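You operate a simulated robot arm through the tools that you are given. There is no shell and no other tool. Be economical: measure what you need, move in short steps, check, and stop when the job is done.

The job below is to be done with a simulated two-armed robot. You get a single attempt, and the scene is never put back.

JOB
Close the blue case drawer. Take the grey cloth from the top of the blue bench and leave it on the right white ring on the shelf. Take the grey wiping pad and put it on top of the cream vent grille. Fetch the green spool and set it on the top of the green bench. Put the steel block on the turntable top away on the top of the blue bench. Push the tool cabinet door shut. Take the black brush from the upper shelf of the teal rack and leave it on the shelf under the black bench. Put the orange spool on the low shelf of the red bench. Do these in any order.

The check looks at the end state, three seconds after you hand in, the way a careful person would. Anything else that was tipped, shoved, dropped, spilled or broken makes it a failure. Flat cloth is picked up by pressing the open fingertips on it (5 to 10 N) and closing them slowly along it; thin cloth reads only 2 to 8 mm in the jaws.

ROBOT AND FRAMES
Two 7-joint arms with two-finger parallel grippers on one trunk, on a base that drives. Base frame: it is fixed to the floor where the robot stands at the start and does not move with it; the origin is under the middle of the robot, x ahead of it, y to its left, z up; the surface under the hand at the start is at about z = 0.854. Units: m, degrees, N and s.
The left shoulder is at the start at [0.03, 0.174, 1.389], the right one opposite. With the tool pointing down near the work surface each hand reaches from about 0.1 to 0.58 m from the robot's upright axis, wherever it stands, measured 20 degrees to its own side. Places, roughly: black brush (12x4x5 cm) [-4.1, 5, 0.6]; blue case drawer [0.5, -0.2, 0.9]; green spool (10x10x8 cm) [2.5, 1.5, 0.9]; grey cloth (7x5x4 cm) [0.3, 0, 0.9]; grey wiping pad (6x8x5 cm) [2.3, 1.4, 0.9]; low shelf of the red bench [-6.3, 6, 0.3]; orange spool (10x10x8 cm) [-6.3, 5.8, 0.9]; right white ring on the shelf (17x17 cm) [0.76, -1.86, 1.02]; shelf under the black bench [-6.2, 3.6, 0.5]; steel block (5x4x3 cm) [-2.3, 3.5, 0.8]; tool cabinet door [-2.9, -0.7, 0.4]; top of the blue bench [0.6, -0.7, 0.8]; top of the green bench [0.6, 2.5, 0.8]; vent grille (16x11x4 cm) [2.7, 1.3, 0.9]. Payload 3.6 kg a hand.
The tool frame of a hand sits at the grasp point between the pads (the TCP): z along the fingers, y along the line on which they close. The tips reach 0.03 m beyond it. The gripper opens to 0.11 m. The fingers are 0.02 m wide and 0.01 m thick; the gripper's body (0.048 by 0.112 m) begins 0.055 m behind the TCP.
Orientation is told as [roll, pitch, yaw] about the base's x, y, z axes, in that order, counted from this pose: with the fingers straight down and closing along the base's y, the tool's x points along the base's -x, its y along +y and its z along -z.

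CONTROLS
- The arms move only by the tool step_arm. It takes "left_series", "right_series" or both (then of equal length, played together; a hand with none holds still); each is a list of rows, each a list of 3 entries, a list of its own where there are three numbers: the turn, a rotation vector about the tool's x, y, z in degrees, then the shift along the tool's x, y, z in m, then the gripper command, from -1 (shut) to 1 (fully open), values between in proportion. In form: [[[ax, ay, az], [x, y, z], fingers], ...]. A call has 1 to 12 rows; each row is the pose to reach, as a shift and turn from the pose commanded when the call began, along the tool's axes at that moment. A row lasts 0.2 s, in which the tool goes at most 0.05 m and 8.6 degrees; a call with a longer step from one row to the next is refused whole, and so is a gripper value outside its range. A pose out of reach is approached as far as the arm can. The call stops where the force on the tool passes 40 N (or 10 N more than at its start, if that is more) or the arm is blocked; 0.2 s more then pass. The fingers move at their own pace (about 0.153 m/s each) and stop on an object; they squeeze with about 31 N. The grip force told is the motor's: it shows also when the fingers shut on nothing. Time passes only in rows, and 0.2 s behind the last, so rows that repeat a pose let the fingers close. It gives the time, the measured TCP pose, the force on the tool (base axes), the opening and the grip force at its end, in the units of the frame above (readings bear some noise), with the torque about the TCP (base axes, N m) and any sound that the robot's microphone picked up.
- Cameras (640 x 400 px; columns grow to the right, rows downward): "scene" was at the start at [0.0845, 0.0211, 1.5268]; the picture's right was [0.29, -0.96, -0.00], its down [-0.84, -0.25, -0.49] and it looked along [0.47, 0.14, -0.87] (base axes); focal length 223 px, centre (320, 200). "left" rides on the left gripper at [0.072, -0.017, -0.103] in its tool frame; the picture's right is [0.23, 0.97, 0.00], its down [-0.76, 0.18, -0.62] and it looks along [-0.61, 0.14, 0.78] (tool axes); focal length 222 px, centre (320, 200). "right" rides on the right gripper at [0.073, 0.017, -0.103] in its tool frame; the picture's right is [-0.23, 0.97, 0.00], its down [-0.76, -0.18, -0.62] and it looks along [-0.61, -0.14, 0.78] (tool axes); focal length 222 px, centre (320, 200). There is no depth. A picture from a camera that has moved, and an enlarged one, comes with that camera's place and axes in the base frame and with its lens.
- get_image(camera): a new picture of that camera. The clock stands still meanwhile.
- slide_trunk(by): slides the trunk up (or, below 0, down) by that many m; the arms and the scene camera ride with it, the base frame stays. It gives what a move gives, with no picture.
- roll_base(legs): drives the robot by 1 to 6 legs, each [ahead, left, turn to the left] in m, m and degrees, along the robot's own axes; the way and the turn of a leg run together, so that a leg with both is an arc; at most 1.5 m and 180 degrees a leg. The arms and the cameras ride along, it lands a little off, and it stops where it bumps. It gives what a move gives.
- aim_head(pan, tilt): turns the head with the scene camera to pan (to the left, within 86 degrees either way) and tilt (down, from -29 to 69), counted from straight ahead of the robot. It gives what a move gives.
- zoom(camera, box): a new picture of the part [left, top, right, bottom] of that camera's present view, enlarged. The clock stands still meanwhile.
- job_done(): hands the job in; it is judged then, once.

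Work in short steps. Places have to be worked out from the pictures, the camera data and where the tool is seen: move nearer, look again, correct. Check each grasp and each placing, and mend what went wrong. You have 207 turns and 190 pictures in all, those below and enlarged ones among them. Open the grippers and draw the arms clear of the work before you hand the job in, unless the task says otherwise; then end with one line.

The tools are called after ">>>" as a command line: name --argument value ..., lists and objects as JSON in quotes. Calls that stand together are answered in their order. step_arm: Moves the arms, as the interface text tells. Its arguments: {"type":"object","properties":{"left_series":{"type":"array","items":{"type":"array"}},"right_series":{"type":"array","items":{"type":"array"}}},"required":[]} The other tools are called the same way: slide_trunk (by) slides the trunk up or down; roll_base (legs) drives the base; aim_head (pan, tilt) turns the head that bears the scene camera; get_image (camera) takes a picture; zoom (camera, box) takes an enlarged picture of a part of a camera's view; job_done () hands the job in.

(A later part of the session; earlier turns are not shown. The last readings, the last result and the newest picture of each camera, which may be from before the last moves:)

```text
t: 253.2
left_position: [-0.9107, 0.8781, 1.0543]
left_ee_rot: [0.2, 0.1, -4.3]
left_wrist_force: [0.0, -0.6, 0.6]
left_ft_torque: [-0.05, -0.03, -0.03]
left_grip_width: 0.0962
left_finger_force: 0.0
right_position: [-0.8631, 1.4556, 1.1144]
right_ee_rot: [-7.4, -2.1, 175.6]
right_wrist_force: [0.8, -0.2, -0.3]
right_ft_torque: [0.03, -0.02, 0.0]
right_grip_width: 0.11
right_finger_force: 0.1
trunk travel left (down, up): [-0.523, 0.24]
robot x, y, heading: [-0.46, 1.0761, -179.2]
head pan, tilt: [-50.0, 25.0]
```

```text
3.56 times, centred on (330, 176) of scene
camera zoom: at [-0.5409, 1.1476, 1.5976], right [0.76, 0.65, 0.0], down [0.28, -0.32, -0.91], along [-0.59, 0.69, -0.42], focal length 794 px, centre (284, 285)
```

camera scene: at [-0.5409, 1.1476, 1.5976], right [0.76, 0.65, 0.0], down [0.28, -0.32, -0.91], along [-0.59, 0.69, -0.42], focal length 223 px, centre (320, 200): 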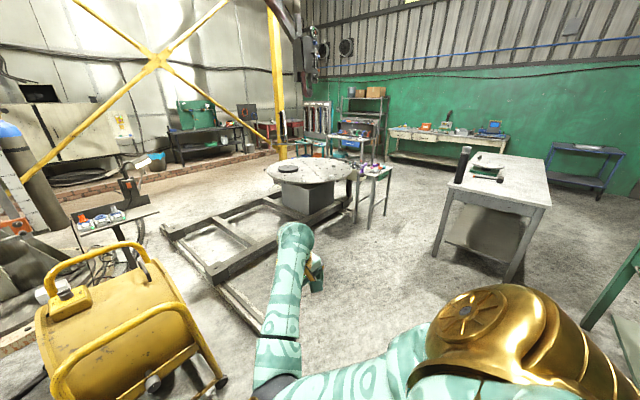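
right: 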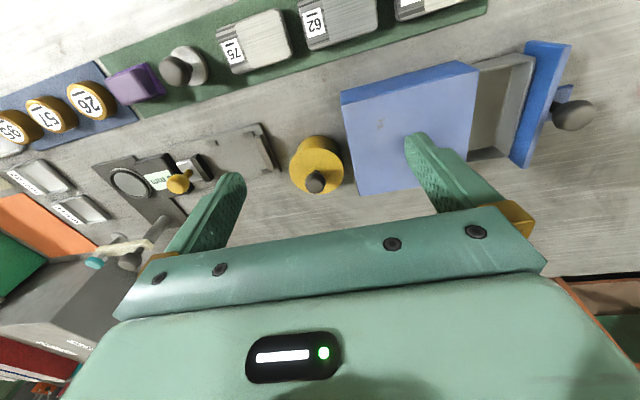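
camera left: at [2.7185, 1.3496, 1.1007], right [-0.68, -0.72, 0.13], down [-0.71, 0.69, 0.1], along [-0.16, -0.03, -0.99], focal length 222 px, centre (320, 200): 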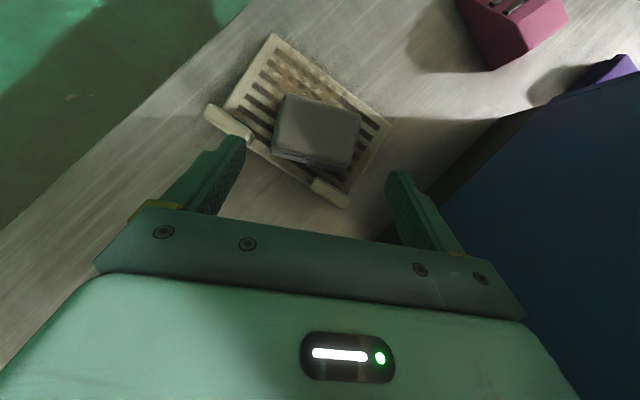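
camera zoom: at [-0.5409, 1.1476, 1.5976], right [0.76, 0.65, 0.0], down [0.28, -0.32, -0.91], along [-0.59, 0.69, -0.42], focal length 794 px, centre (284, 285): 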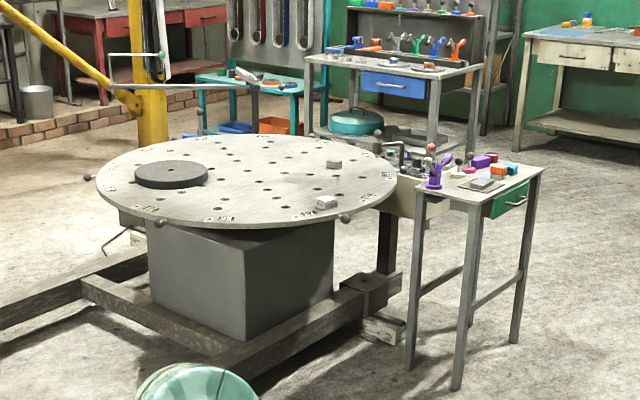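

The steel block matches (−2.3, 3.5, ~0.75) at the far right part of the disc. I turn to face +y and drive nearer, to see what access there is.

>>> roll_base --legs '[[0.25, 0, -90], [1.2, 0, 0]]'

>>> aim_head --pan 30 --tilt 30

>>> get_image --camera "scene"

```text
t: 263.1
left_position: [-0.7815, 2.8949, 1.0533]
left_ee_rot: [0.2, 0.0, -96.0]
left_wrist_force: [0.3, 0.0, 0.3]
left_ft_torque: [-0.01, 0.03, 0.0]
left_grip_width: 0.096
left_finger_force: 0.1
right_position: [-0.2035, 2.8309, 1.1136]
right_ee_rot: [-7.4, -2.0, 83.7]
right_wrist_force: [0.1, 0.4, 0.2]
right_ft_torque: [0.04, 0.01, 0.0]
right_grip_width: 0.1098
right_finger_force: 0.0
trunk travel left (down, up): [-0.523, 0.24]
robot x, y, heading: [-0.5962, 2.4371, 88.6]
head pan, tilt: [-50.0, 25.0]
cut short: leg 1
```

```text
t: 264.6
left_position: [-0.7806, 2.8953, 1.054]
left_ee_rot: [0.3, -0.1, -96.0]
left_wrist_force: [-0.7, -0.3, 0.6]
left_ft_torque: [0.0, 0.0, -0.02]
left_grip_width: 0.0961
left_finger_force: 0.0
right_position: [-0.2039, 2.8298, 1.1133]
right_ee_rot: [-7.4, -2.1, 83.6]
right_wrist_force: [-0.2, 0.4, 0.2]
right_ft_torque: [0.03, -0.03, -0.02]
right_grip_width: 0.11
right_finger_force: 0.0
trunk travel left (down, up): [-0.523, 0.24]
robot x, y, heading: [-0.5974, 2.4363, 88.6]
head pan, tilt: [30.0, 30.0]
```

```text
85 pictures are left
camera scene: at [-0.6414, 2.5397, 1.5896], right [0.88, 0.48, 0.0], down [0.24, -0.44, -0.87], along [-0.42, 0.76, -0.5], focal length 223 px, centre (320, 200)
```

scene: 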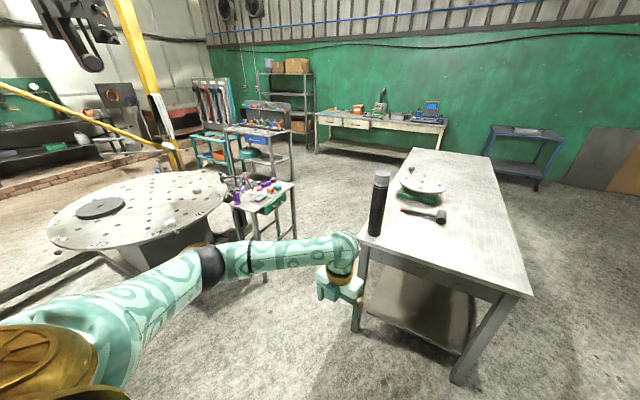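

The corridor between the small table (x<−1.6) and the grey table (x>−0.84) is ~0.7 m wide. I strafe left and look once more before going through.

>>> roll_base --legs '[[0.2, 0.6, 1.4]]'

>>> aim_head --pan 40 --tilt 35

>>> get_image --camera "scene"

```text
t: 268.2
left_position: [-1.4077, 3.0809, 1.0546]
left_ee_rot: [0.3, 0.0, -93.5]
left_wrist_force: [0.3, -0.5, -0.1]
left_ft_torque: [0.04, 0.0, 0.03]
left_grip_width: 0.0965
left_finger_force: 0.1
right_position: [-0.829, 3.0428, 1.1128]
right_ee_rot: [-7.4, -2.1, 86.3]
right_wrist_force: [0.3, 0.3, -0.2]
right_ft_torque: [-0.01, 0.0, 0.06]
right_grip_width: 0.1102
right_finger_force: 0.0
trunk travel left (down, up): [-0.523, 0.24]
robot x, y, heading: [-1.2044, 2.628, 91.5]
head pan, tilt: [30.0, 30.0]
```

```text
t: 268.9
left_position: [-1.4081, 3.0808, 1.0543]
left_ee_rot: [0.3, 0.0, -93.5]
left_wrist_force: [0.1, 0.1, 0.5]
left_ft_torque: [-0.04, -0.03, -0.01]
left_grip_width: 0.0963
left_finger_force: 0.0
right_position: [-0.8285, 3.0429, 1.1131]
right_ee_rot: [-7.4, -2.1, 86.3]
right_wrist_force: [-0.1, -0.6, -0.2]
right_ft_torque: [0.02, -0.01, -0.01]
right_grip_width: 0.1101
right_finger_force: 0.1
trunk travel left (down, up): [-0.523, 0.24]
robot x, y, heading: [-1.2017, 2.6317, 91.0]
head pan, tilt: [40.0, 35.0]
```

```text
84 pictures are left
camera scene: at [-1.264, 2.7216, 1.5819], right [0.75, 0.66, 0.0], down [0.38, -0.43, -0.82], along [-0.54, 0.62, -0.57], focal length 223 px, centre (320, 200)
```

scene: 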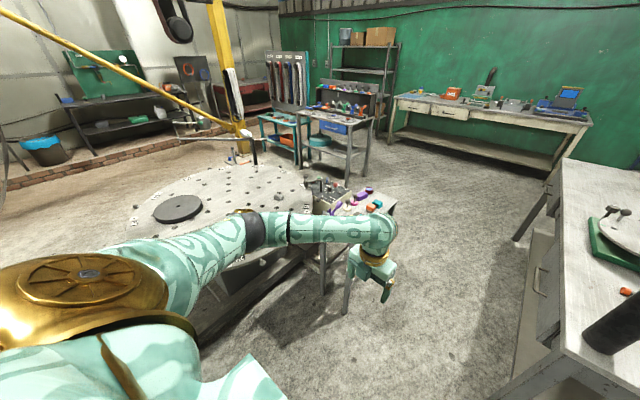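

A dark cylinder stands at the grey table's corner (≈(−0.85, 3.5), top ≈1.19) in the right hand's way, so I raise the trunk before driving through.

>>> slide_trunk --by 0.22

>>> roll_base --legs '[[0.8, 0.0, 0], [0.8, 0.05, 0]]'

>>> aim_head --pan 80 --tilt 35

>>> get_image --camera "scene"

```text
t: 271.2
left_position: [-1.4077, 3.0808, 1.2738]
left_ee_rot: [0.3, 0.0, -93.5]
left_wrist_force: [0.6, 0.0, -0.4]
left_ft_torque: [-0.02, 0.0, -0.01]
left_grip_width: 0.0961
left_finger_force: 0.1
right_position: [-0.8281, 3.0426, 1.3334]
right_ee_rot: [-7.4, -2.0, 86.3]
right_wrist_force: [1.1, 0.1, 0.2]
right_ft_torque: [0.0, 0.03, 0.02]
right_grip_width: 0.1101
right_finger_force: 0.0
trunk travel left (down, up): [-0.743, 0.02]
robot x, y, heading: [-1.2012, 2.6329, 91.6]
head pan, tilt: [40.0, 35.0]
```

```text
t: 279.4
left_position: [-1.4851, 4.668, 1.2747]
left_ee_rot: [0.3, 0.0, -94.3]
left_wrist_force: [0.1, -0.1, 0.3]
left_ft_torque: [-0.02, 0.0, -0.01]
left_grip_width: 0.0964
left_finger_force: 0.1
right_position: [-0.9061, 4.6211, 1.3327]
right_ee_rot: [-7.3, -2.1, 85.4]
right_wrist_force: [-0.3, 0.0, 0.0]
right_ft_torque: [0.01, 0.02, 0.0]
right_grip_width: 0.11
right_finger_force: 0.1
trunk travel left (down, up): [-0.743, 0.02]
robot x, y, heading: [-1.2891, 4.2154, 90.6]
head pan, tilt: [40.0, 35.0]
```

```text
t: 280.4
left_position: [-1.4853, 4.6678, 1.2739]
left_ee_rot: [0.4, 0.0, -94.4]
left_wrist_force: [-0.5, 0.1, 0.7]
left_ft_torque: [0.03, 0.01, -0.03]
left_grip_width: 0.0962
left_finger_force: 0.1
right_position: [-0.9065, 4.6209, 1.3334]
right_ee_rot: [-7.5, -2.1, 85.3]
right_wrist_force: [0.3, -0.4, -0.4]
right_ft_torque: [-0.04, -0.03, -0.03]
right_grip_width: 0.1096
right_finger_force: 0.0
trunk travel left (down, up): [-0.743, 0.02]
robot x, y, heading: [-1.2884, 4.217, 90.4]
head pan, tilt: [80.0, 35.0]
```

```text
83 pictures are left
camera scene: at [-1.376, 4.2439, 1.8021], right [0.17, 0.99, 0.0], down [0.57, -0.1, -0.82], along [-0.81, 0.14, -0.57], focal length 223 px, centre (320, 200)
```

scene: 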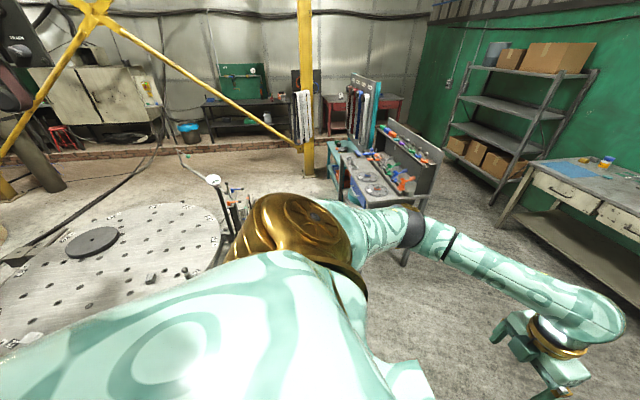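

I zoom on the turntable area to pin the block and free floor.

>>> zoom --camera "scene" --box '[0, 140, 400, 390]'

```text
1.60 times, centred on (200, 265) of scene
camera zoom: at [-1.376, 4.2439, 1.8021], right [0.17, 0.99, 0.0], down [0.57, -0.1, -0.82], along [-0.81, 0.14, -0.57], focal length 357 px, centre (512, 96)
```

zoom: 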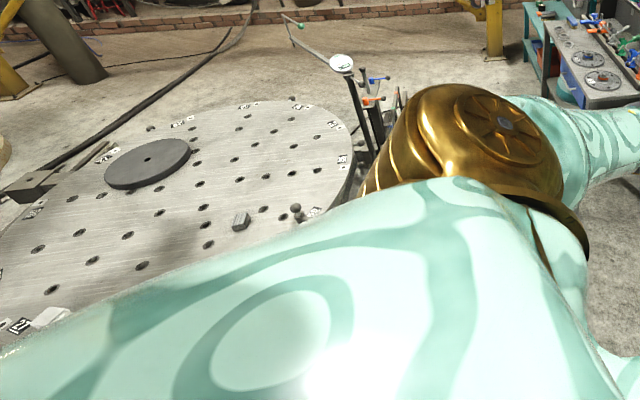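

Block at ≈(−2.28, 3.45); a tool stand with a mirror rises near (−2.5, 3.85). I turn to heading −150° and approach partway, then look.

>>> roll_base --legs '[[0, 0, 120], [0.6, -0.22, 0]]'

>>> aim_head --pan 30 --tilt 50

>>> get_image --camera "scene"

>>> get_image --camera "left"

```text
t: 287.8
left_position: [-1.8357, 3.7624, 1.2744]
left_ee_rot: [0.3, 0.0, 35.0]
left_wrist_force: [0.1, 0.4, 0.3]
left_ft_torque: [-0.02, -0.01, -0.04]
left_grip_width: 0.0964
left_finger_force: 0.1
right_position: [-2.1653, 4.2395, 1.3324]
right_ee_rot: [-7.4, -2.0, -145.3]
right_wrist_force: [0.0, -0.4, 0.5]
right_ft_torque: [0.02, -0.01, -0.04]
right_grip_width: 0.1099
right_finger_force: 0.0
trunk travel left (down, up): [-0.743, 0.02]
robot x, y, heading: [-1.6131, 4.2022, -140.2]
head pan, tilt: [80.0, 35.0]
stopped in leg 2: the robot was blocked; the commanded pose is now the measured one
```

```text
t: 289.0
left_position: [-1.8338, 3.7614, 1.2733]
left_ee_rot: [0.3, 0.1, 35.0]
left_wrist_force: [0.4, -0.3, -0.1]
left_ft_torque: [0.01, -0.02, -0.02]
left_grip_width: 0.0965
left_finger_force: 0.0
right_position: [-2.1655, 4.2382, 1.3339]
right_ee_rot: [-7.6, -2.0, -145.2]
right_wrist_force: [0.5, -0.2, 0.8]
right_ft_torque: [-0.01, -0.01, 0.03]
right_grip_width: 0.1101
right_finger_force: 0.1
trunk travel left (down, up): [-0.743, 0.02]
robot x, y, heading: [-1.6107, 4.2003, -140.4]
head pan, tilt: [30.0, 50.0]
```

```text
81 pictures are left
camera scene: at [-1.6475, 4.1231, 1.7804], right [-0.94, 0.34, 0.0], down [0.26, 0.72, -0.64], along [-0.22, -0.6, -0.77], focal length 223 px, centre (320, 200)
```

scene: 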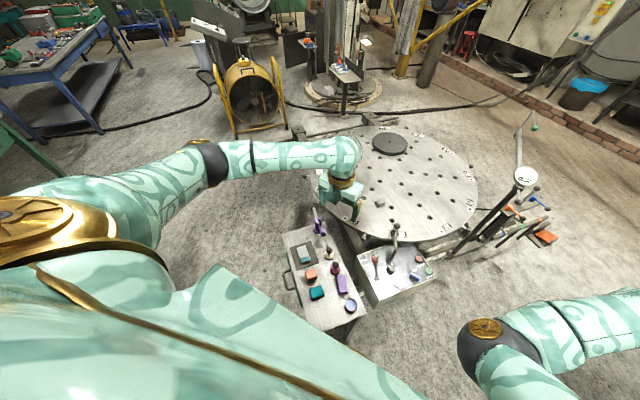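

```text
80 pictures are left
camera left: at [-1.8854, 3.7046, 1.3765], right [-0.74, 0.67, 0.0], down [0.52, 0.58, 0.62], along [0.41, 0.47, -0.78], focal length 222 px, centre (320, 200)
```

left: 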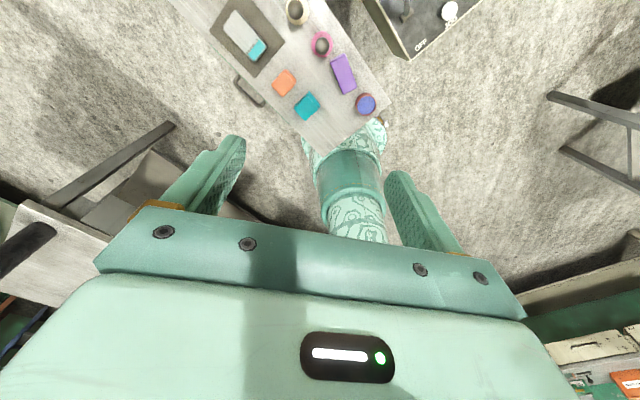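

The base touched the small table (its north edge is at y≈3.94), and a control box stands north of the disc. A better stance is east of the disc at (−1.62, 3.2). I back off and go round through the corridor.

>>> roll_base --legs '[[-0.277, 0.23, 0], [0, 0, -120], [-0.985, 0.15, 0]]'

>>> aim_head --pan 45 --tilt 55

>>> get_image --camera "scene"

```text
t: 301.1
left_position: [-1.4713, 3.5969, 1.2721]
left_ee_rot: [0.4, 0.0, -83.2]
left_wrist_force: [0.0, -0.9, 0.4]
left_ft_torque: [-0.01, 0.0, 0.0]
left_grip_width: 0.0962
left_finger_force: 0.1
right_position: [-0.8947, 3.6611, 1.3333]
right_ee_rot: [-7.3, -2.1, 96.5]
right_wrist_force: [0.1, -0.3, 0.0]
right_ft_torque: [-0.02, 0.0, -0.01]
right_grip_width: 0.1103
right_finger_force: 0.0
trunk travel left (down, up): [-0.743, 0.02]
robot x, y, heading: [-1.1891, 3.1882, 101.6]
head pan, tilt: [30.0, 50.0]
```

```text
t: 301.9
left_position: [-1.4714, 3.5963, 1.2746]
left_ee_rot: [0.2, 0.0, -83.3]
left_wrist_force: [0.1, 0.7, 0.5]
left_ft_torque: [0.01, 0.04, -0.01]
left_grip_width: 0.0962
left_finger_force: 0.1
right_position: [-0.8947, 3.6602, 1.3331]
right_ee_rot: [-7.6, -2.1, 96.5]
right_wrist_force: [-0.2, -0.5, -0.1]
right_ft_torque: [-0.03, 0.01, -0.02]
right_grip_width: 0.11
right_finger_force: 0.1
trunk travel left (down, up): [-0.743, 0.02]
robot x, y, heading: [-1.1905, 3.1921, 101.3]
head pan, tilt: [45.0, 55.0]
```

```text
79 pictures are left
camera scene: at [-1.2545, 3.2433, 1.7739], right [0.55, 0.83, 0.0], down [0.68, -0.45, -0.57], along [-0.48, 0.32, -0.82], focal length 223 px, centre (320, 200)
```

scene: 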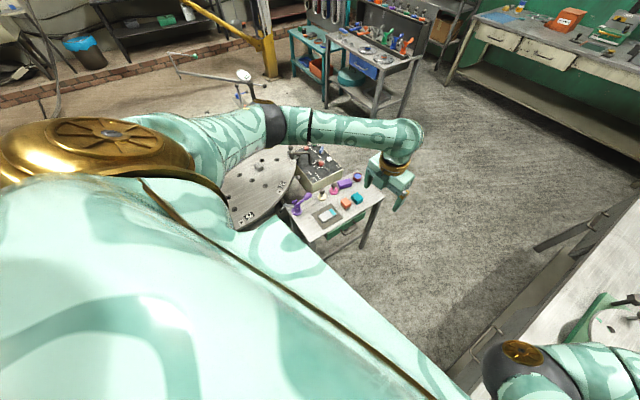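

I strafe toward the turntable, keeping clear of the small table's corner.

>>> roll_base --legs '[[-0.03, 0.05, 0], [0.045, 0.364, 0]]'

>>> get_image --camera "left"

>>> aim_head --pan 75 --tilt 55

>>> get_image --camera "scene"

```text
t: 304.8
left_position: [-1.8941, 3.5214, 1.2733]
left_ee_rot: [0.2, 0.0, -82.8]
left_wrist_force: [-0.5, -0.7, -1.3]
left_ft_torque: [-0.05, 0.0, 0.04]
left_grip_width: 0.0961
left_finger_force: 0.0
right_position: [-1.3173, 3.59, 1.3336]
right_ee_rot: [-7.4, -2.0, 96.9]
right_wrist_force: [0.0, -0.1, -0.3]
right_ft_torque: [0.01, 0.0, -0.01]
right_grip_width: 0.11
right_finger_force: 0.0
trunk travel left (down, up): [-0.743, 0.02]
robot x, y, heading: [-1.6083, 3.1205, 102.2]
head pan, tilt: [45.0, 55.0]
```

```text
78 pictures are left
camera left: at [-1.9204, 3.5901, 1.3768], right [0.94, 0.35, 0.0], down [0.27, -0.73, 0.62], along [0.22, -0.58, -0.78], focal length 222 px, centre (320, 200)
```

left: 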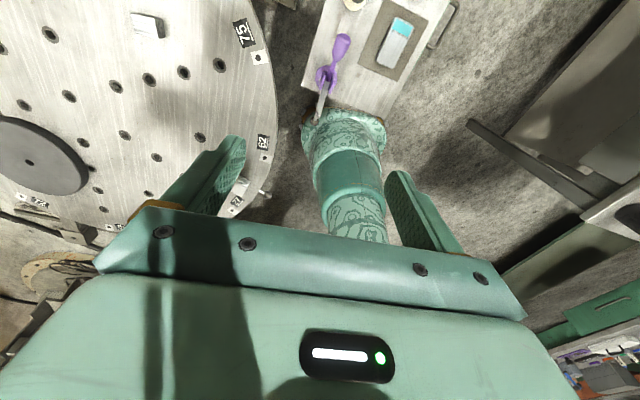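

```text
t: 305.8
left_position: [-1.8937, 3.5207, 1.2734]
left_ee_rot: [0.2, 0.0, -82.8]
left_wrist_force: [0.1, 0.0, 0.5]
left_ft_torque: [0.03, 0.02, 0.02]
left_grip_width: 0.0961
left_finger_force: 0.0
right_position: [-1.3179, 3.5905, 1.3329]
right_ee_rot: [-7.4, -1.9, 97.0]
right_wrist_force: [0.4, 0.1, 0.5]
right_ft_torque: [0.0, 0.03, 0.0]
right_grip_width: 0.1097
right_finger_force: 0.0
trunk travel left (down, up): [-0.743, 0.02]
robot x, y, heading: [-1.6104, 3.1184, 102.0]
head pan, tilt: [75.0, 55.0]
```

```text
77 pictures are left
camera scene: at [-1.6851, 3.1351, 1.7739], right [0.05, 1.0, 0.0], down [0.82, -0.04, -0.57], along [-0.57, 0.03, -0.82], focal length 223 px, centre (320, 200)
```

scene: 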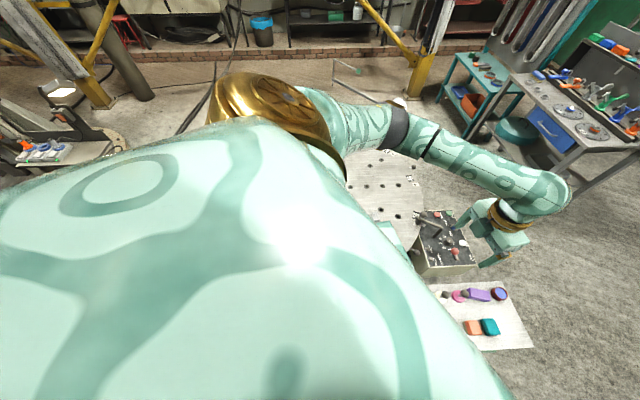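

The block shows in the hand camera at ≈(−2.267, 3.46). I shift the base 6 cm in +y, then reach out over the block high up with a 25° tilt.

>>> roll_base --legs '[[0.0587, -0.0125, 0]]'

>>> step_arm --left_series '[[[0, 2, 0], [-0.007, -0.038, 0], 0.5], [[0, 5, 0], [-0.014, -0.076, 0], 0.5], [[0, 8, 0], [-0.021, -0.115, 0], 0.5], [[0, 11, 0], [-0.028, -0.154, 0], 0.5], [[0, 14, 0], [-0.035, -0.192, 0], 0.5], [[0, 17, 0], [-0.042, -0.23, 0], 0.5], [[0, 20, 0], [-0.05, -0.27, 0], 0.5], [[0, 23, 0], [-0.06, -0.31, 0], 0.5], [[0, 25, 0], [-0.066, -0.35, 0], 0.5], [[0, 25, 0], [-0.072, -0.385, 0], 0.5], [[0, 25, 0], [-0.072, -0.385, 0], 0.5]]'

>>> get_image --camera "left"

```text
t: 306.7
left_position: [-1.8901, 3.5708, 1.2787]
left_ee_rot: [0.1, 0.5, -82.9]
left_wrist_force: [0.5, -0.8, 0.3]
left_ft_torque: [0.02, -0.03, -0.02]
left_grip_width: 0.0962
left_finger_force: 0.1
right_position: [-1.3141, 3.6379, 1.3363]
right_ee_rot: [-7.4, -2.4, 96.8]
right_wrist_force: [-0.3, -0.7, -0.8]
right_ft_torque: [0.06, 0.04, 0.04]
right_grip_width: 0.11
right_finger_force: 0.0
trunk travel left (down, up): [-0.743, 0.02]
robot x, y, heading: [-1.6069, 3.1778, 101.8]
head pan, tilt: [75.0, 55.0]
```

```text
t: 309.1
left_position: [-2.2447, 3.4697, 1.2718]
left_ee_rot: [0.2, 24.9, -82.8]
left_wrist_force: [0.3, 0.0, -0.7]
left_ft_torque: [-0.01, -0.01, -0.01]
left_grip_width: 0.0825
left_finger_force: 0.0
left hand out of reach, approached as far as the arm can: row 10, 11
right_position: [-1.3173, 3.6487, 1.3329]
right_ee_rot: [-7.4, -1.9, 96.8]
right_wrist_force: [-0.2, -0.1, 0.6]
right_ft_torque: [0.02, -0.01, 0.03]
right_grip_width: 0.1098
right_finger_force: 0.0
trunk travel left (down, up): [-0.743, 0.02]
robot x, y, heading: [-1.6131, 3.1793, 101.8]
head pan, tilt: [75.0, 55.0]
```

```text
76 pictures are left
camera left: at [-2.2647, 3.4887, 1.3957], right [0.94, 0.32, 0.1], down [0.29, -0.92, 0.24], along [0.17, -0.2, -0.96], focal length 222 px, centre (320, 200)
```

left: 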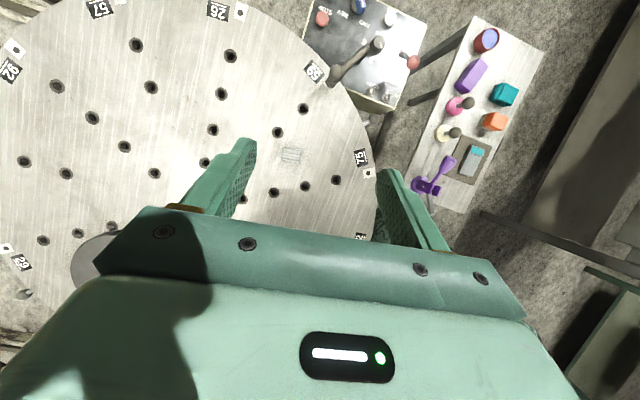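

The block is the small bright rectangle at ≈(−2.275, 3.456). I lower the trunk 25 cm and check the elbow and surroundings.

>>> slide_trunk --by -0.27

>>> get_image --camera "scene"

>>> get_image --camera "left"

```text
t: 311.9
left_position: [-2.2453, 3.4691, 1.0036]
left_ee_rot: [0.2, 25.0, -82.8]
left_wrist_force: [0.5, -1.2, 0.2]
left_ft_torque: [0.01, -0.01, -0.04]
left_grip_width: 0.0824
left_finger_force: 0.1
right_position: [-1.3178, 3.6489, 1.0635]
right_ee_rot: [-7.5, -2.1, 96.9]
right_wrist_force: [0.5, 0.0, 0.9]
right_ft_torque: [0.01, -0.04, 0.03]
right_grip_width: 0.1099
right_finger_force: 0.1
trunk travel left (down, up): [-0.473, 0.29]
robot x, y, heading: [-1.6088, 3.1796, 101.8]
head pan, tilt: [75.0, 55.0]
```

```text
75 pictures are left
camera scene: at [-1.6899, 3.211, 1.5034], right [0.05, 1.0, 0.0], down [0.82, -0.04, -0.57], along [-0.57, 0.03, -0.82], focal length 223 px, centre (320, 200)
```

scene: 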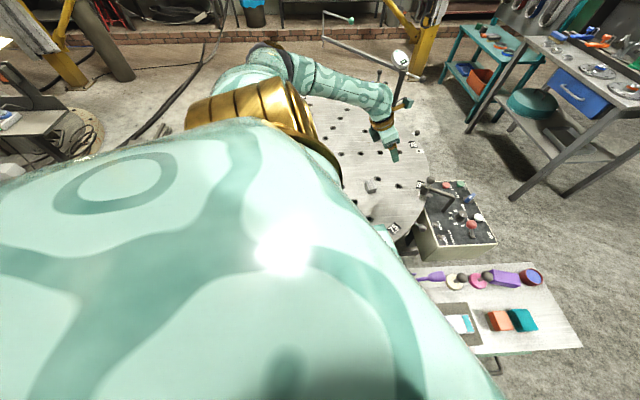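

```text
74 pictures are left
camera left: at [-2.2653, 3.4872, 1.1269], right [0.94, 0.32, 0.1], down [0.29, -0.92, 0.24], along [0.17, -0.2, -0.96], focal length 222 px, centre (320, 200)
```

left: 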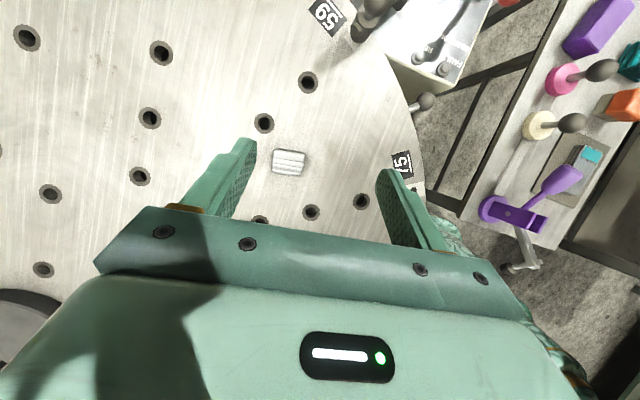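

Elbow is clear. I centre over the block and lower 16 cm more.

>>> step_arm --left_series '[[[0, 0, 0], [-0.008, -0.026, -0.004], 0.5], [[0, 0, 0], [-0.008, -0.026, -0.004], 0.5]]'

>>> slide_trunk --by -0.16

>>> get_image --camera "left"

```text
t: 312.5
left_position: [-2.2453, 3.4684, 1.0031]
left_ee_rot: [0.3, 25.0, -82.8]
left_wrist_force: [0.4, -0.5, -0.7]
left_ft_torque: [0.03, 0.01, 0.0]
left_grip_width: 0.0827
left_finger_force: 0.0
left hand out of reach, approached as far as the arm can: row 1, 2
right_position: [-1.3177, 3.6487, 1.0632]
right_ee_rot: [-7.5, -2.1, 96.8]
right_wrist_force: [0.0, 1.9, 0.2]
right_ft_torque: [0.01, -0.01, -0.01]
right_grip_width: 0.11
right_finger_force: 0.0
trunk travel left (down, up): [-0.473, 0.29]
robot x, y, heading: [-1.6097, 3.1775, 101.7]
head pan, tilt: [75.0, 55.0]
```

```text
t: 314.3
left_position: [-2.2449, 3.4697, 0.8397]
left_ee_rot: [0.2, 25.1, -82.7]
left_wrist_force: [-0.2, 0.6, 0.6]
left_ft_torque: [-0.01, 0.01, 0.03]
left_grip_width: 0.0824
left_finger_force: 0.1
right_position: [-1.3157, 3.6488, 0.9042]
right_ee_rot: [-7.6, -2.2, 96.7]
right_wrist_force: [0.4, -0.6, -0.2]
right_ft_torque: [-0.02, 0.0, 0.0]
right_grip_width: 0.1101
right_finger_force: 0.0
trunk travel left (down, up): [-0.313, 0.45]
robot x, y, heading: [-1.6077, 3.1777, 101.5]
head pan, tilt: [75.0, 55.0]
```

```text
73 pictures are left
camera left: at [-2.2654, 3.4896, 0.9644], right [0.94, 0.32, 0.1], down [0.29, -0.92, 0.24], along [0.17, -0.2, -0.96], focal length 222 px, centre (320, 200)
```

left: 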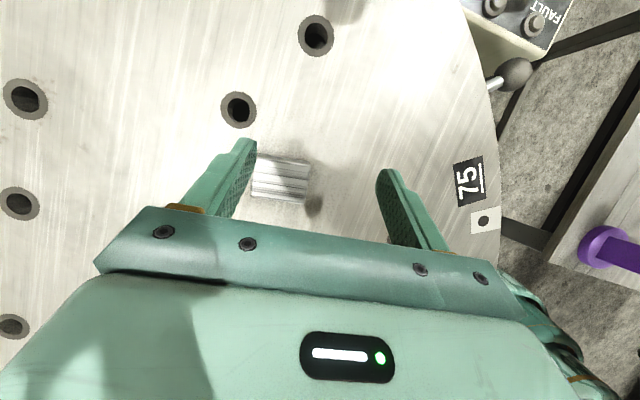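

The block is 2.6 cm further in −x than the arm can go; I shift the base by that much.

>>> roll_base --legs '[[-0.004, 0.0285, 0]]'

>>> get_image --camera "left"

```text
t: 315.1
left_position: [-2.2735, 3.4604, 0.8391]
left_ee_rot: [0.3, 25.0, -82.7]
left_wrist_force: [-0.4, -0.3, -0.1]
left_ft_torque: [0.03, 0.01, -0.05]
left_grip_width: 0.0827
left_finger_force: 0.0
right_position: [-1.3447, 3.6388, 0.9057]
right_ee_rot: [-7.7, -2.1, 96.7]
right_wrist_force: [-0.7, 0.2, -0.1]
right_ft_torque: [0.02, -0.06, 0.0]
right_grip_width: 0.1099
right_finger_force: 0.0
trunk travel left (down, up): [-0.313, 0.45]
robot x, y, heading: [-1.6347, 3.1685, 101.9]
head pan, tilt: [75.0, 55.0]
```

```text
72 pictures are left
camera left: at [-2.2938, 3.4794, 0.9631], right [0.94, 0.32, 0.1], down [0.29, -0.92, 0.24], along [0.17, -0.2, -0.96], focal length 222 px, centre (320, 200)
```

left: 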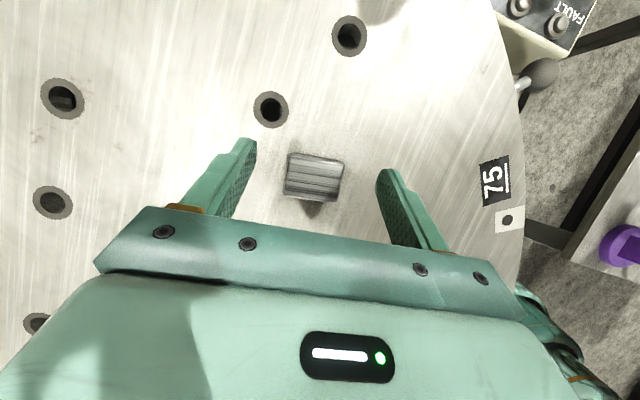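

Centred. I lower 6 cm and close.

>>> slide_trunk --by -0.055

>>> get_image --camera "left"

```text
t: 316.1
left_position: [-2.2712, 3.4607, 0.7861]
left_ee_rot: [0.1, 25.1, -82.8]
left_wrist_force: [-0.3, -0.6, 0.4]
left_ft_torque: [-0.03, -0.03, 0.0]
left_grip_width: 0.0825
left_finger_force: 0.1
right_position: [-1.3428, 3.6391, 0.8488]
right_ee_rot: [-7.4, -2.1, 96.7]
right_wrist_force: [0.0, -0.7, -0.2]
right_ft_torque: [0.04, -0.01, 0.0]
right_grip_width: 0.1101
right_finger_force: 0.0
trunk travel left (down, up): [-0.258, 0.505]
robot x, y, heading: [-1.6355, 3.1674, 102.2]
head pan, tilt: [75.0, 55.0]
```

```text
71 pictures are left
camera left: at [-2.2922, 3.4796, 0.9095], right [0.94, 0.32, 0.1], down [0.29, -0.92, 0.24], along [0.17, -0.2, -0.96], focal length 222 px, centre (320, 200)
```

left: 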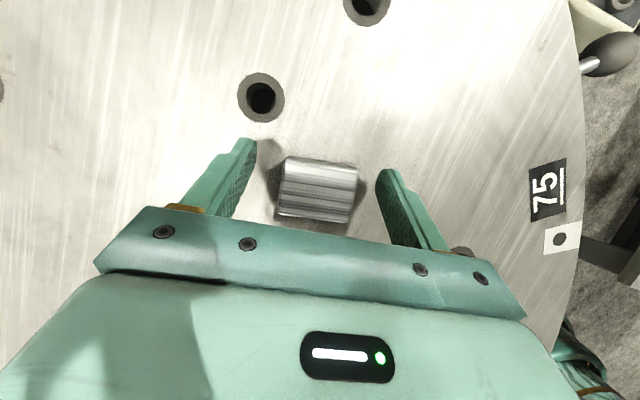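

>>> slide_trunk --by -0.014

>>> step_arm --left_series '[[[0, 0, 0], [0, 0, 0], 0.2], [[0, 0, 0], [0, 0, 0], -0.1], [[0, 0, 0], [0, 0, 0], -0.5], [[0, 0, 0], [0, 0, 0], -1], [[0, 0, 0], [0, 0, 0], -1]]'

>>> slide_trunk --by 0.1

>>> get_image --camera "left"

```text
t: 316.7
left_position: [-2.2717, 3.461, 0.7719]
left_ee_rot: [0.1, 25.0, -82.8]
left_wrist_force: [-1.2, 1.6, 2.6]
left_ft_torque: [0.07, 0.14, -0.04]
left_grip_width: 0.0821
left_finger_force: 0.1
right_position: [-1.3435, 3.6397, 0.8354]
right_ee_rot: [-7.6, -2.2, 96.7]
right_wrist_force: [0.8, -0.2, -0.5]
right_ft_torque: [0.03, 0.01, -0.02]
right_grip_width: 0.1102
right_finger_force: 0.0
trunk travel left (down, up): [-0.244, 0.519]
robot x, y, heading: [-1.6376, 3.169, 101.8]
head pan, tilt: [75.0, 55.0]
```

```text
t: 317.9
left_position: [-2.2716, 3.4602, 0.7714]
left_ee_rot: [0.2, 25.0, -82.7]
left_wrist_force: [-3.1, -1.5, 5.1]
left_ft_torque: [0.08, 0.38, 0.05]
left_grip_width: 0.0498
left_finger_force: 30.5
right_position: [-1.3429, 3.6385, 0.8344]
right_ee_rot: [-7.6, -2.1, 96.7]
right_wrist_force: [0.8, -0.1, 0.0]
right_ft_torque: [0.03, 0.0, -0.01]
right_grip_width: 0.1102
right_finger_force: 0.1
trunk travel left (down, up): [-0.244, 0.519]
robot x, y, heading: [-1.6397, 3.1687, 102.1]
head pan, tilt: [75.0, 55.0]
```

```text
t: 319.3
left_position: [-2.2716, 3.4616, 0.8694]
left_ee_rot: [0.2, 24.8, -82.8]
left_wrist_force: [-0.3, 0.4, -4.6]
left_ft_torque: [0.05, -0.01, 0.01]
left_grip_width: 0.0498
left_finger_force: 31.2
right_position: [-1.3434, 3.6409, 0.9343]
right_ee_rot: [-7.6, -1.9, 96.7]
right_wrist_force: [0.5, 0.8, -1.1]
right_ft_torque: [0.0, 0.02, -0.01]
right_grip_width: 0.11
right_finger_force: 0.0
trunk travel left (down, up): [-0.344, 0.419]
robot x, y, heading: [-1.637, 3.1686, 101.7]
head pan, tilt: [75.0, 55.0]
```

```text
70 pictures are left
camera left: at [-2.2927, 3.4804, 0.994], right [0.94, 0.32, 0.1], down [0.29, -0.92, 0.25], along [0.17, -0.2, -0.96], focal length 222 px, centre (320, 200)
```

left: 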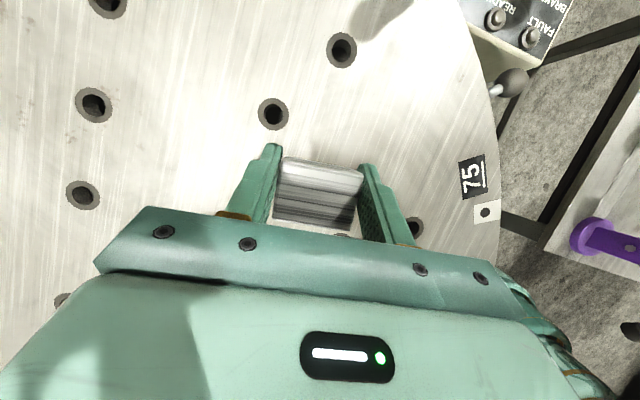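

The steel block is held. I raise the trunk, bring the arm in and level it.

>>> slide_trunk --by 0.32

>>> step_arm --left_series '[[[0, 0, 0], [0.005, 0.035, 0.003], -1], [[0, -3, 0], [0.011, 0.07, 0.005], -1], [[0, -6, 0], [0.017, 0.105, 0.008], -1], [[0, -9, 0], [0.022, 0.14, 0.011], -1], [[0, -12, 0], [0.028, 0.175, 0.013], -1], [[0, -15, 0], [0.033, 0.21, 0.016], -1], [[0, -18, 0], [0.039, 0.245, 0.019], -1], [[0, -21, 0], [0.045, 0.28, 0.022], -1], [[0, -24, 0], [0.05, 0.315, 0.024], -1], [[0, -25, 0], [0.056, 0.354, 0.027], -1], [[0, -25, 0], [0.056, 0.354, 0.027], -1]]'

>>> roll_base --legs '[[-0.1, -0.42, 0], [-0.9, 0.1, 0]]'

>>> aim_head --pan 86 --tilt 30

>>> get_image --camera "scene"

```text
t: 322.4
left_position: [-2.2711, 3.4612, 1.1904]
left_ee_rot: [0.4, 25.1, -82.7]
left_wrist_force: [0.5, 0.2, -4.2]
left_ft_torque: [-0.01, 0.02, 0.03]
left_grip_width: 0.0499
left_finger_force: 31.0
right_position: [-1.3438, 3.6386, 1.2549]
right_ee_rot: [-7.5, -2.1, 96.8]
right_wrist_force: [-0.5, 0.5, -0.7]
right_ft_torque: [0.01, 0.01, -0.02]
right_grip_width: 0.1099
right_finger_force: 0.1
trunk travel left (down, up): [-0.664, 0.099]
robot x, y, heading: [-1.6389, 3.1705, 101.9]
head pan, tilt: [75.0, 55.0]
```

```text
t: 324.8
left_position: [-1.9276, 3.5637, 1.1941]
left_ee_rot: [0.2, -0.1, -82.9]
left_wrist_force: [-0.1, -0.5, -3.8]
left_ft_torque: [0.07, -0.02, -0.03]
left_grip_width: 0.0502
left_finger_force: 31.1
right_position: [-1.3442, 3.6393, 1.2558]
right_ee_rot: [-7.6, -2.2, 96.6]
right_wrist_force: [1.1, -0.8, 0.7]
right_ft_torque: [0.0, -0.02, -0.03]
right_grip_width: 0.1102
right_finger_force: 0.1
trunk travel left (down, up): [-0.664, 0.099]
robot x, y, heading: [-1.636, 3.1695, 102.0]
head pan, tilt: [75.0, 55.0]
```

```text
t: 331.9
left_position: [-1.4087, 2.6265, 1.1942]
left_ee_rot: [0.2, -0.1, -83.2]
left_wrist_force: [0.3, 0.2, -4.9]
left_ft_torque: [0.06, 0.02, -0.01]
left_grip_width: 0.0499
left_finger_force: 31.3
right_position: [-0.8251, 2.6985, 1.2554]
right_ee_rot: [-7.7, -2.1, 96.5]
right_wrist_force: [0.4, -0.1, -0.9]
right_ft_torque: [0.03, -0.02, 0.01]
right_grip_width: 0.1102
right_finger_force: 0.1
trunk travel left (down, up): [-0.664, 0.099]
robot x, y, heading: [-1.1238, 2.2262, 101.6]
head pan, tilt: [75.0, 55.0]
```

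```text
t: 332.8
left_position: [-1.4082, 2.6269, 1.1946]
left_ee_rot: [0.2, 0.1, -83.2]
left_wrist_force: [-0.5, -0.3, -3.9]
left_ft_torque: [0.08, -0.03, 0.0]
left_grip_width: 0.0498
left_finger_force: 31.0
right_position: [-0.8243, 2.6988, 1.2556]
right_ee_rot: [-7.6, -2.0, 96.5]
right_wrist_force: [0.2, 0.4, 0.1]
right_ft_torque: [0.01, 0.0, -0.01]
right_grip_width: 0.1099
right_finger_force: 0.0
trunk travel left (down, up): [-0.664, 0.099]
robot x, y, heading: [-1.1208, 2.2288, 101.7]
head pan, tilt: [85.9, 30.0]
```

```text
69 pictures are left
camera scene: at [-1.2151, 2.2313, 1.7309], right [-0.13, 0.99, 0.0], down [0.5, 0.07, -0.87], along [-0.86, -0.11, -0.5], focal length 223 px, centre (320, 200)
```

scene: 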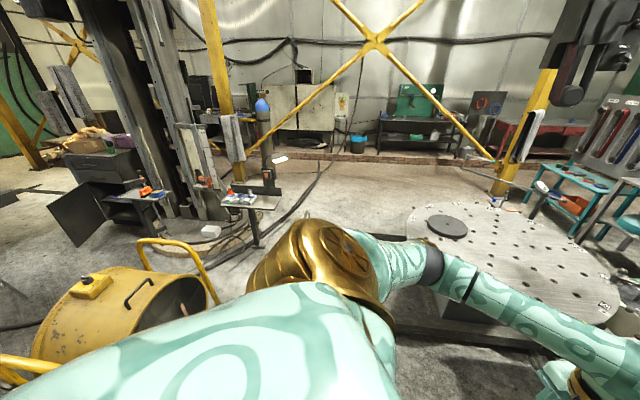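

The fan is fine. I drive to the front of the blue bench facing +x.

>>> roll_base --legs '[[-1.15, -0.3, 0], [0, 0, -101.5], [0.15, -1.2, 0]]'

>>> aim_head --pan 10 --tilt 45

>>> get_image --camera "scene"

```text
t: 348.8
left_position: [-0.0303, 0.1791, 1.1943]
left_ee_rot: [0.2, 0.0, 173.5]
left_wrist_force: [-0.7, -0.7, -3.9]
left_ft_torque: [-0.02, -0.05, -0.01]
left_grip_width: 0.0498
left_finger_force: 30.7
right_position: [-0.0917, -0.4067, 1.2554]
right_ee_rot: [-7.5, -2.1, -6.8]
right_wrist_force: [0.3, -0.1, -1.3]
right_ft_torque: [-0.01, 0.0, -0.02]
right_grip_width: 0.1102
right_finger_force: 0.1
trunk travel left (down, up): [-0.664, 0.099]
robot x, y, heading: [-0.4824, -0.0078, -1.6]
head pan, tilt: [85.9, 30.0]
```

```text
t: 350.3
left_position: [-0.0282, 0.1784, 1.1944]
left_ee_rot: [0.2, 0.0, 173.5]
left_wrist_force: [0.1, 0.8, -3.4]
left_ft_torque: [0.01, -0.05, -0.01]
left_grip_width: 0.0498
left_finger_force: 30.9
right_position: [-0.0924, -0.406, 1.2543]
right_ee_rot: [-7.6, -2.1, -6.8]
right_wrist_force: [0.3, -0.6, 0.3]
right_ft_torque: [0.01, 0.0, 0.02]
right_grip_width: 0.1101
right_finger_force: 0.1
trunk travel left (down, up): [-0.664, 0.099]
robot x, y, heading: [-0.4809, -0.0083, -1.9]
head pan, tilt: [10.0, 45.0]
```

```text
68 pictures are left
camera scene: at [-0.3908, 0.0045, 1.7084], right [0.15, -0.99, 0.0], down [-0.7, -0.1, -0.71], along [0.7, 0.1, -0.71], focal length 223 px, centre (320, 200)
```

scene: 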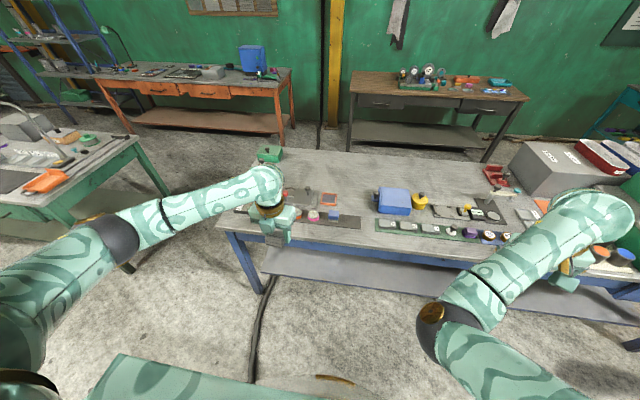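

I drive up to the bench, then reach to a free spot at ≈(0.54, −0.02) between the framed square and the case.

>>> roll_base --legs '[[0.43, -0.18, 2]]'

>>> slide_trunk --by -0.15

>>> get_image --camera "left"

```text
t: 353.1
left_position: [0.3962, -0.0022, 1.1948]
left_ee_rot: [0.2, 0.1, 174.8]
left_wrist_force: [-0.6, -0.2, -3.6]
left_ft_torque: [-0.03, -0.03, -0.02]
left_grip_width: 0.0498
left_finger_force: 30.6
right_position: [0.3462, -0.5878, 1.2553]
right_ee_rot: [-7.6, -2.1, -5.6]
right_wrist_force: [0.2, 1.0, 0.7]
right_ft_torque: [0.0, -0.01, 0.01]
right_grip_width: 0.1099
right_finger_force: 0.1
trunk travel left (down, up): [-0.664, 0.099]
robot x, y, heading: [-0.0521, -0.1972, -0.4]
head pan, tilt: [10.0, 45.0]
```

```text
t: 354.9
left_position: [0.3973, -0.0026, 1.0446]
left_ee_rot: [0.1, 0.0, 174.8]
left_wrist_force: [-0.3, -0.2, -4.0]
left_ft_torque: [0.0, 0.01, -0.03]
left_grip_width: 0.0497
left_finger_force: 30.5
right_position: [0.347, -0.5882, 1.1058]
right_ee_rot: [-7.6, -2.2, -5.6]
right_wrist_force: [0.8, 0.1, 0.7]
right_ft_torque: [0.0, 0.01, 0.01]
right_grip_width: 0.11
right_finger_force: 0.0
trunk travel left (down, up): [-0.514, 0.249]
robot x, y, heading: [-0.0536, -0.2049, -0.4]
head pan, tilt: [10.0, 45.0]
```

```text
67 pictures are left
camera left: at [0.4702, 0.0076, 1.1475], right [0.14, -0.99, 0.0], down [-0.77, -0.11, 0.62], along [-0.62, -0.09, -0.78], focal length 222 px, centre (320, 200)
```

left: 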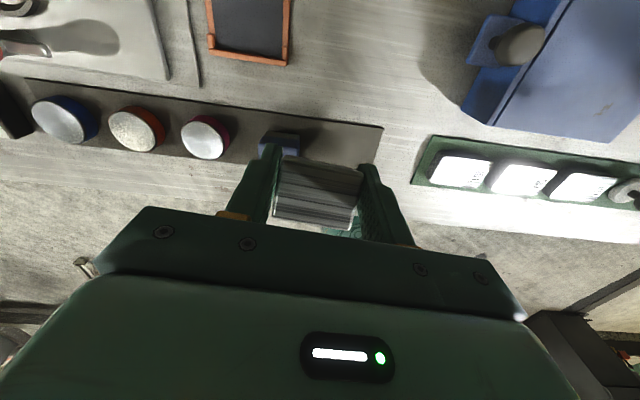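

I drive 5 cm closer so the arm alone can lower the block (keeping the right hand high above the bench items).

>>> roll_base --legs '[[0.055, 0, 0]]'

>>> slide_trunk --by -0.03

>>> step_arm --left_series '[[[0, 0, 0], [0.03, 0.008, 0], -1], [[0, 0, 0], [0.06, 0.016, 0], -1], [[0, 0, 0], [0.078, 0.016, 0.02], -1], [[0, 0, 0], [0.078, 0.016, 0.05], -1], [[0, 0, 0], [0.078, 0.016, 0.08], -1], [[0, 0, 0], [0.078, 0.016, 0.08], -1]]'

>>> get_image --camera "left"

```text
t: 355.8
left_position: [0.4547, -0.0024, 1.0441]
left_ee_rot: [0.2, -0.2, 174.8]
left_wrist_force: [1.1, 0.4, -3.5]
left_ft_torque: [0.0, -0.05, 0.0]
left_grip_width: 0.0497
left_finger_force: 30.8
right_position: [0.4045, -0.5886, 1.1052]
right_ee_rot: [-7.6, -2.0, -5.6]
right_wrist_force: [0.0, 0.4, 0.0]
right_ft_torque: [0.0, 0.02, -0.02]
right_grip_width: 0.1103
right_finger_force: 0.0
trunk travel left (down, up): [-0.514, 0.249]
robot x, y, heading: [0.007, -0.1979, -0.4]
head pan, tilt: [10.0, 45.0]
```

```text
t: 356.6
left_position: [0.4535, -0.0026, 1.0149]
left_ee_rot: [0.2, 0.0, 174.7]
left_wrist_force: [-0.9, 0.3, -4.4]
left_ft_torque: [-0.01, -0.07, -0.03]
left_grip_width: 0.0498
left_finger_force: 30.6
right_position: [0.4039, -0.5891, 1.0751]
right_ee_rot: [-7.6, -2.1, -5.5]
right_wrist_force: [-0.4, 0.7, 0.8]
right_ft_torque: [0.02, 0.0, 0.01]
right_grip_width: 0.1099
right_finger_force: 0.0
trunk travel left (down, up): [-0.484, 0.279]
robot x, y, heading: [0.005, -0.199, -0.1]
head pan, tilt: [10.0, 45.0]
```

```text
t: 358.0
left_position: [0.5315, -0.0226, 0.9375]
left_ee_rot: [0.2, -0.1, 174.9]
left_wrist_force: [0.0, 0.4, -4.6]
left_ft_torque: [-0.01, -0.03, 0.01]
left_grip_width: 0.05
left_finger_force: 31.3
right_position: [0.4038, -0.5889, 1.0739]
right_ee_rot: [-7.6, -2.2, -5.6]
right_wrist_force: [-0.6, 0.1, 0.5]
right_ft_torque: [0.01, 0.02, 0.01]
right_grip_width: 0.1101
right_finger_force: 0.1
trunk travel left (down, up): [-0.484, 0.279]
robot x, y, heading: [0.0024, -0.2013, -0.4]
head pan, tilt: [10.0, 45.0]
```

```text
66 pictures are left
camera left: at [0.605, -0.0126, 1.0397], right [0.14, -0.99, 0.0], down [-0.77, -0.11, 0.62], along [-0.62, -0.09, -0.78], focal length 222 px, centre (320, 200)
```

left: 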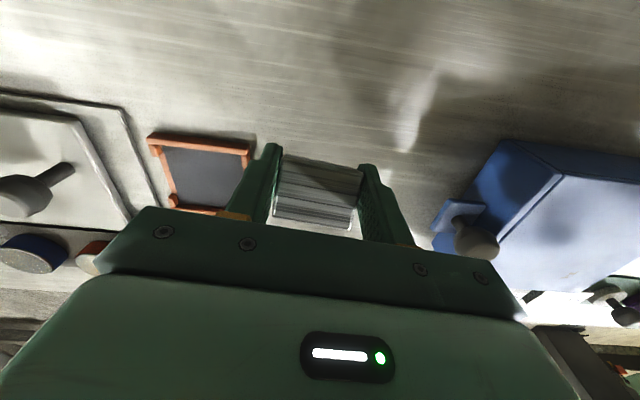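

The framed square is ~5 cm away on the left; I shift to (0.555, −0.04) and lower until contact.

>>> step_arm --left_series '[[[0, 0, 0], [0.0245, 0.015, 0], -1], [[0, 0, 0], [0.0245, 0.015, 0.02], -1], [[0, 0, 0], [0.0245, 0.015, 0.035], -1], [[0, 0, 0], [0.0245, 0.015, 0.044], -1], [[0, 0, 0], [0.0245, 0.015, 0.05], -1], [[0, 0, 0], [0.0245, 0.015, 0.056], -1], [[0, 0, 0], [0.0245, 0.015, 0.062], -1], [[0, 0, 0], [0.0245, 0.015, 0.068], -1]]'

```text
t: 359.6
left_position: [0.5551, -0.0417, 0.8798]
left_ee_rot: [0.0, 0.6, 174.8]
left_wrist_force: [-8.3, 0.6, 18.6]
left_ft_torque: [0.42, 0.36, 0.11]
left_grip_width: 0.0497
left_finger_force: 30.6
left hand out of reach, approached as far as the arm can: row 8
right_position: [0.4021, -0.5888, 1.0744]
right_ee_rot: [-7.5, -2.2, -5.5]
right_wrist_force: [0.8, -0.2, -0.3]
right_ft_torque: [-0.01, -0.01, 0.02]
right_grip_width: 0.11
right_finger_force: 0.1
trunk travel left (down, up): [-0.484, 0.279]
robot x, y, heading: [0.0065, -0.2011, -0.1]
head pan, tilt: [10.0, 45.0]
stopped in row 8 (left hand): the force on the tool passed its limit at 50 N (the readings are from after the stop); the commanded pose is now the measured one
```

Contact with the bench. I release and raise.

>>> step_arm --left_series '[[[0, 0, 0], [0, 0, -0.001], 0.0], [[0, 0, 0], [0, 0, -0.001], 0.25], [[0, 0, 0], [0, 0, -0.001], 0.25], [[0, 0, 0], [0, 0, -0.03], 0.25], [[0, 0, 0], [0, 0, -0.07], 0.25], [[0, 0, 0], [0, 0, -0.11], 0.25], [[0, 0, 0], [0, 0, -0.13], 0.25]]'

>>> get_image --camera "left"

```text
t: 361.2
left_position: [0.6047, -0.0505, 0.9946]
left_ee_rot: [0.1, 0.3, 175.0]
left_wrist_force: [-0.8, -0.8, -0.3]
left_ft_torque: [0.0, -0.01, -0.02]
left_grip_width: 0.0688
left_finger_force: 0.1
left hand out of reach, approached as far as the arm can: row 4, 5, 6, 7
right_position: [0.4038, -0.5889, 1.0748]
right_ee_rot: [-7.6, -2.1, -5.4]
right_wrist_force: [0.1, -0.3, -0.6]
right_ft_torque: [-0.01, 0.02, -0.04]
right_grip_width: 0.1099
right_finger_force: 0.0
trunk travel left (down, up): [-0.484, 0.279]
robot x, y, heading: [0.0053, -0.1997, -0.1]
head pan, tilt: [10.0, 45.0]
```

```text
65 pictures are left
camera left: at [0.6768, -0.0415, 1.098], right [0.14, -0.99, 0.0], down [-0.78, -0.11, 0.62], along [-0.61, -0.09, -0.78], focal length 222 px, centre (320, 200)
```

left: 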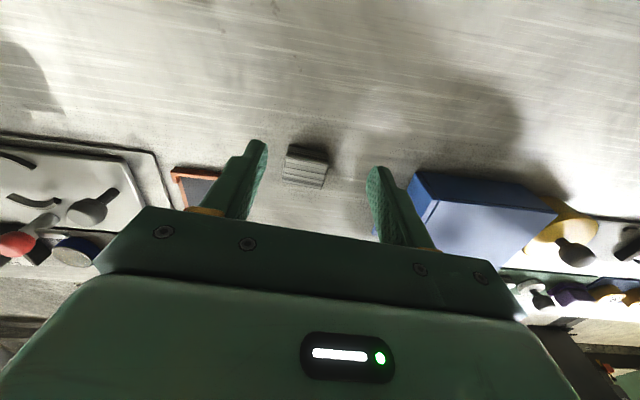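

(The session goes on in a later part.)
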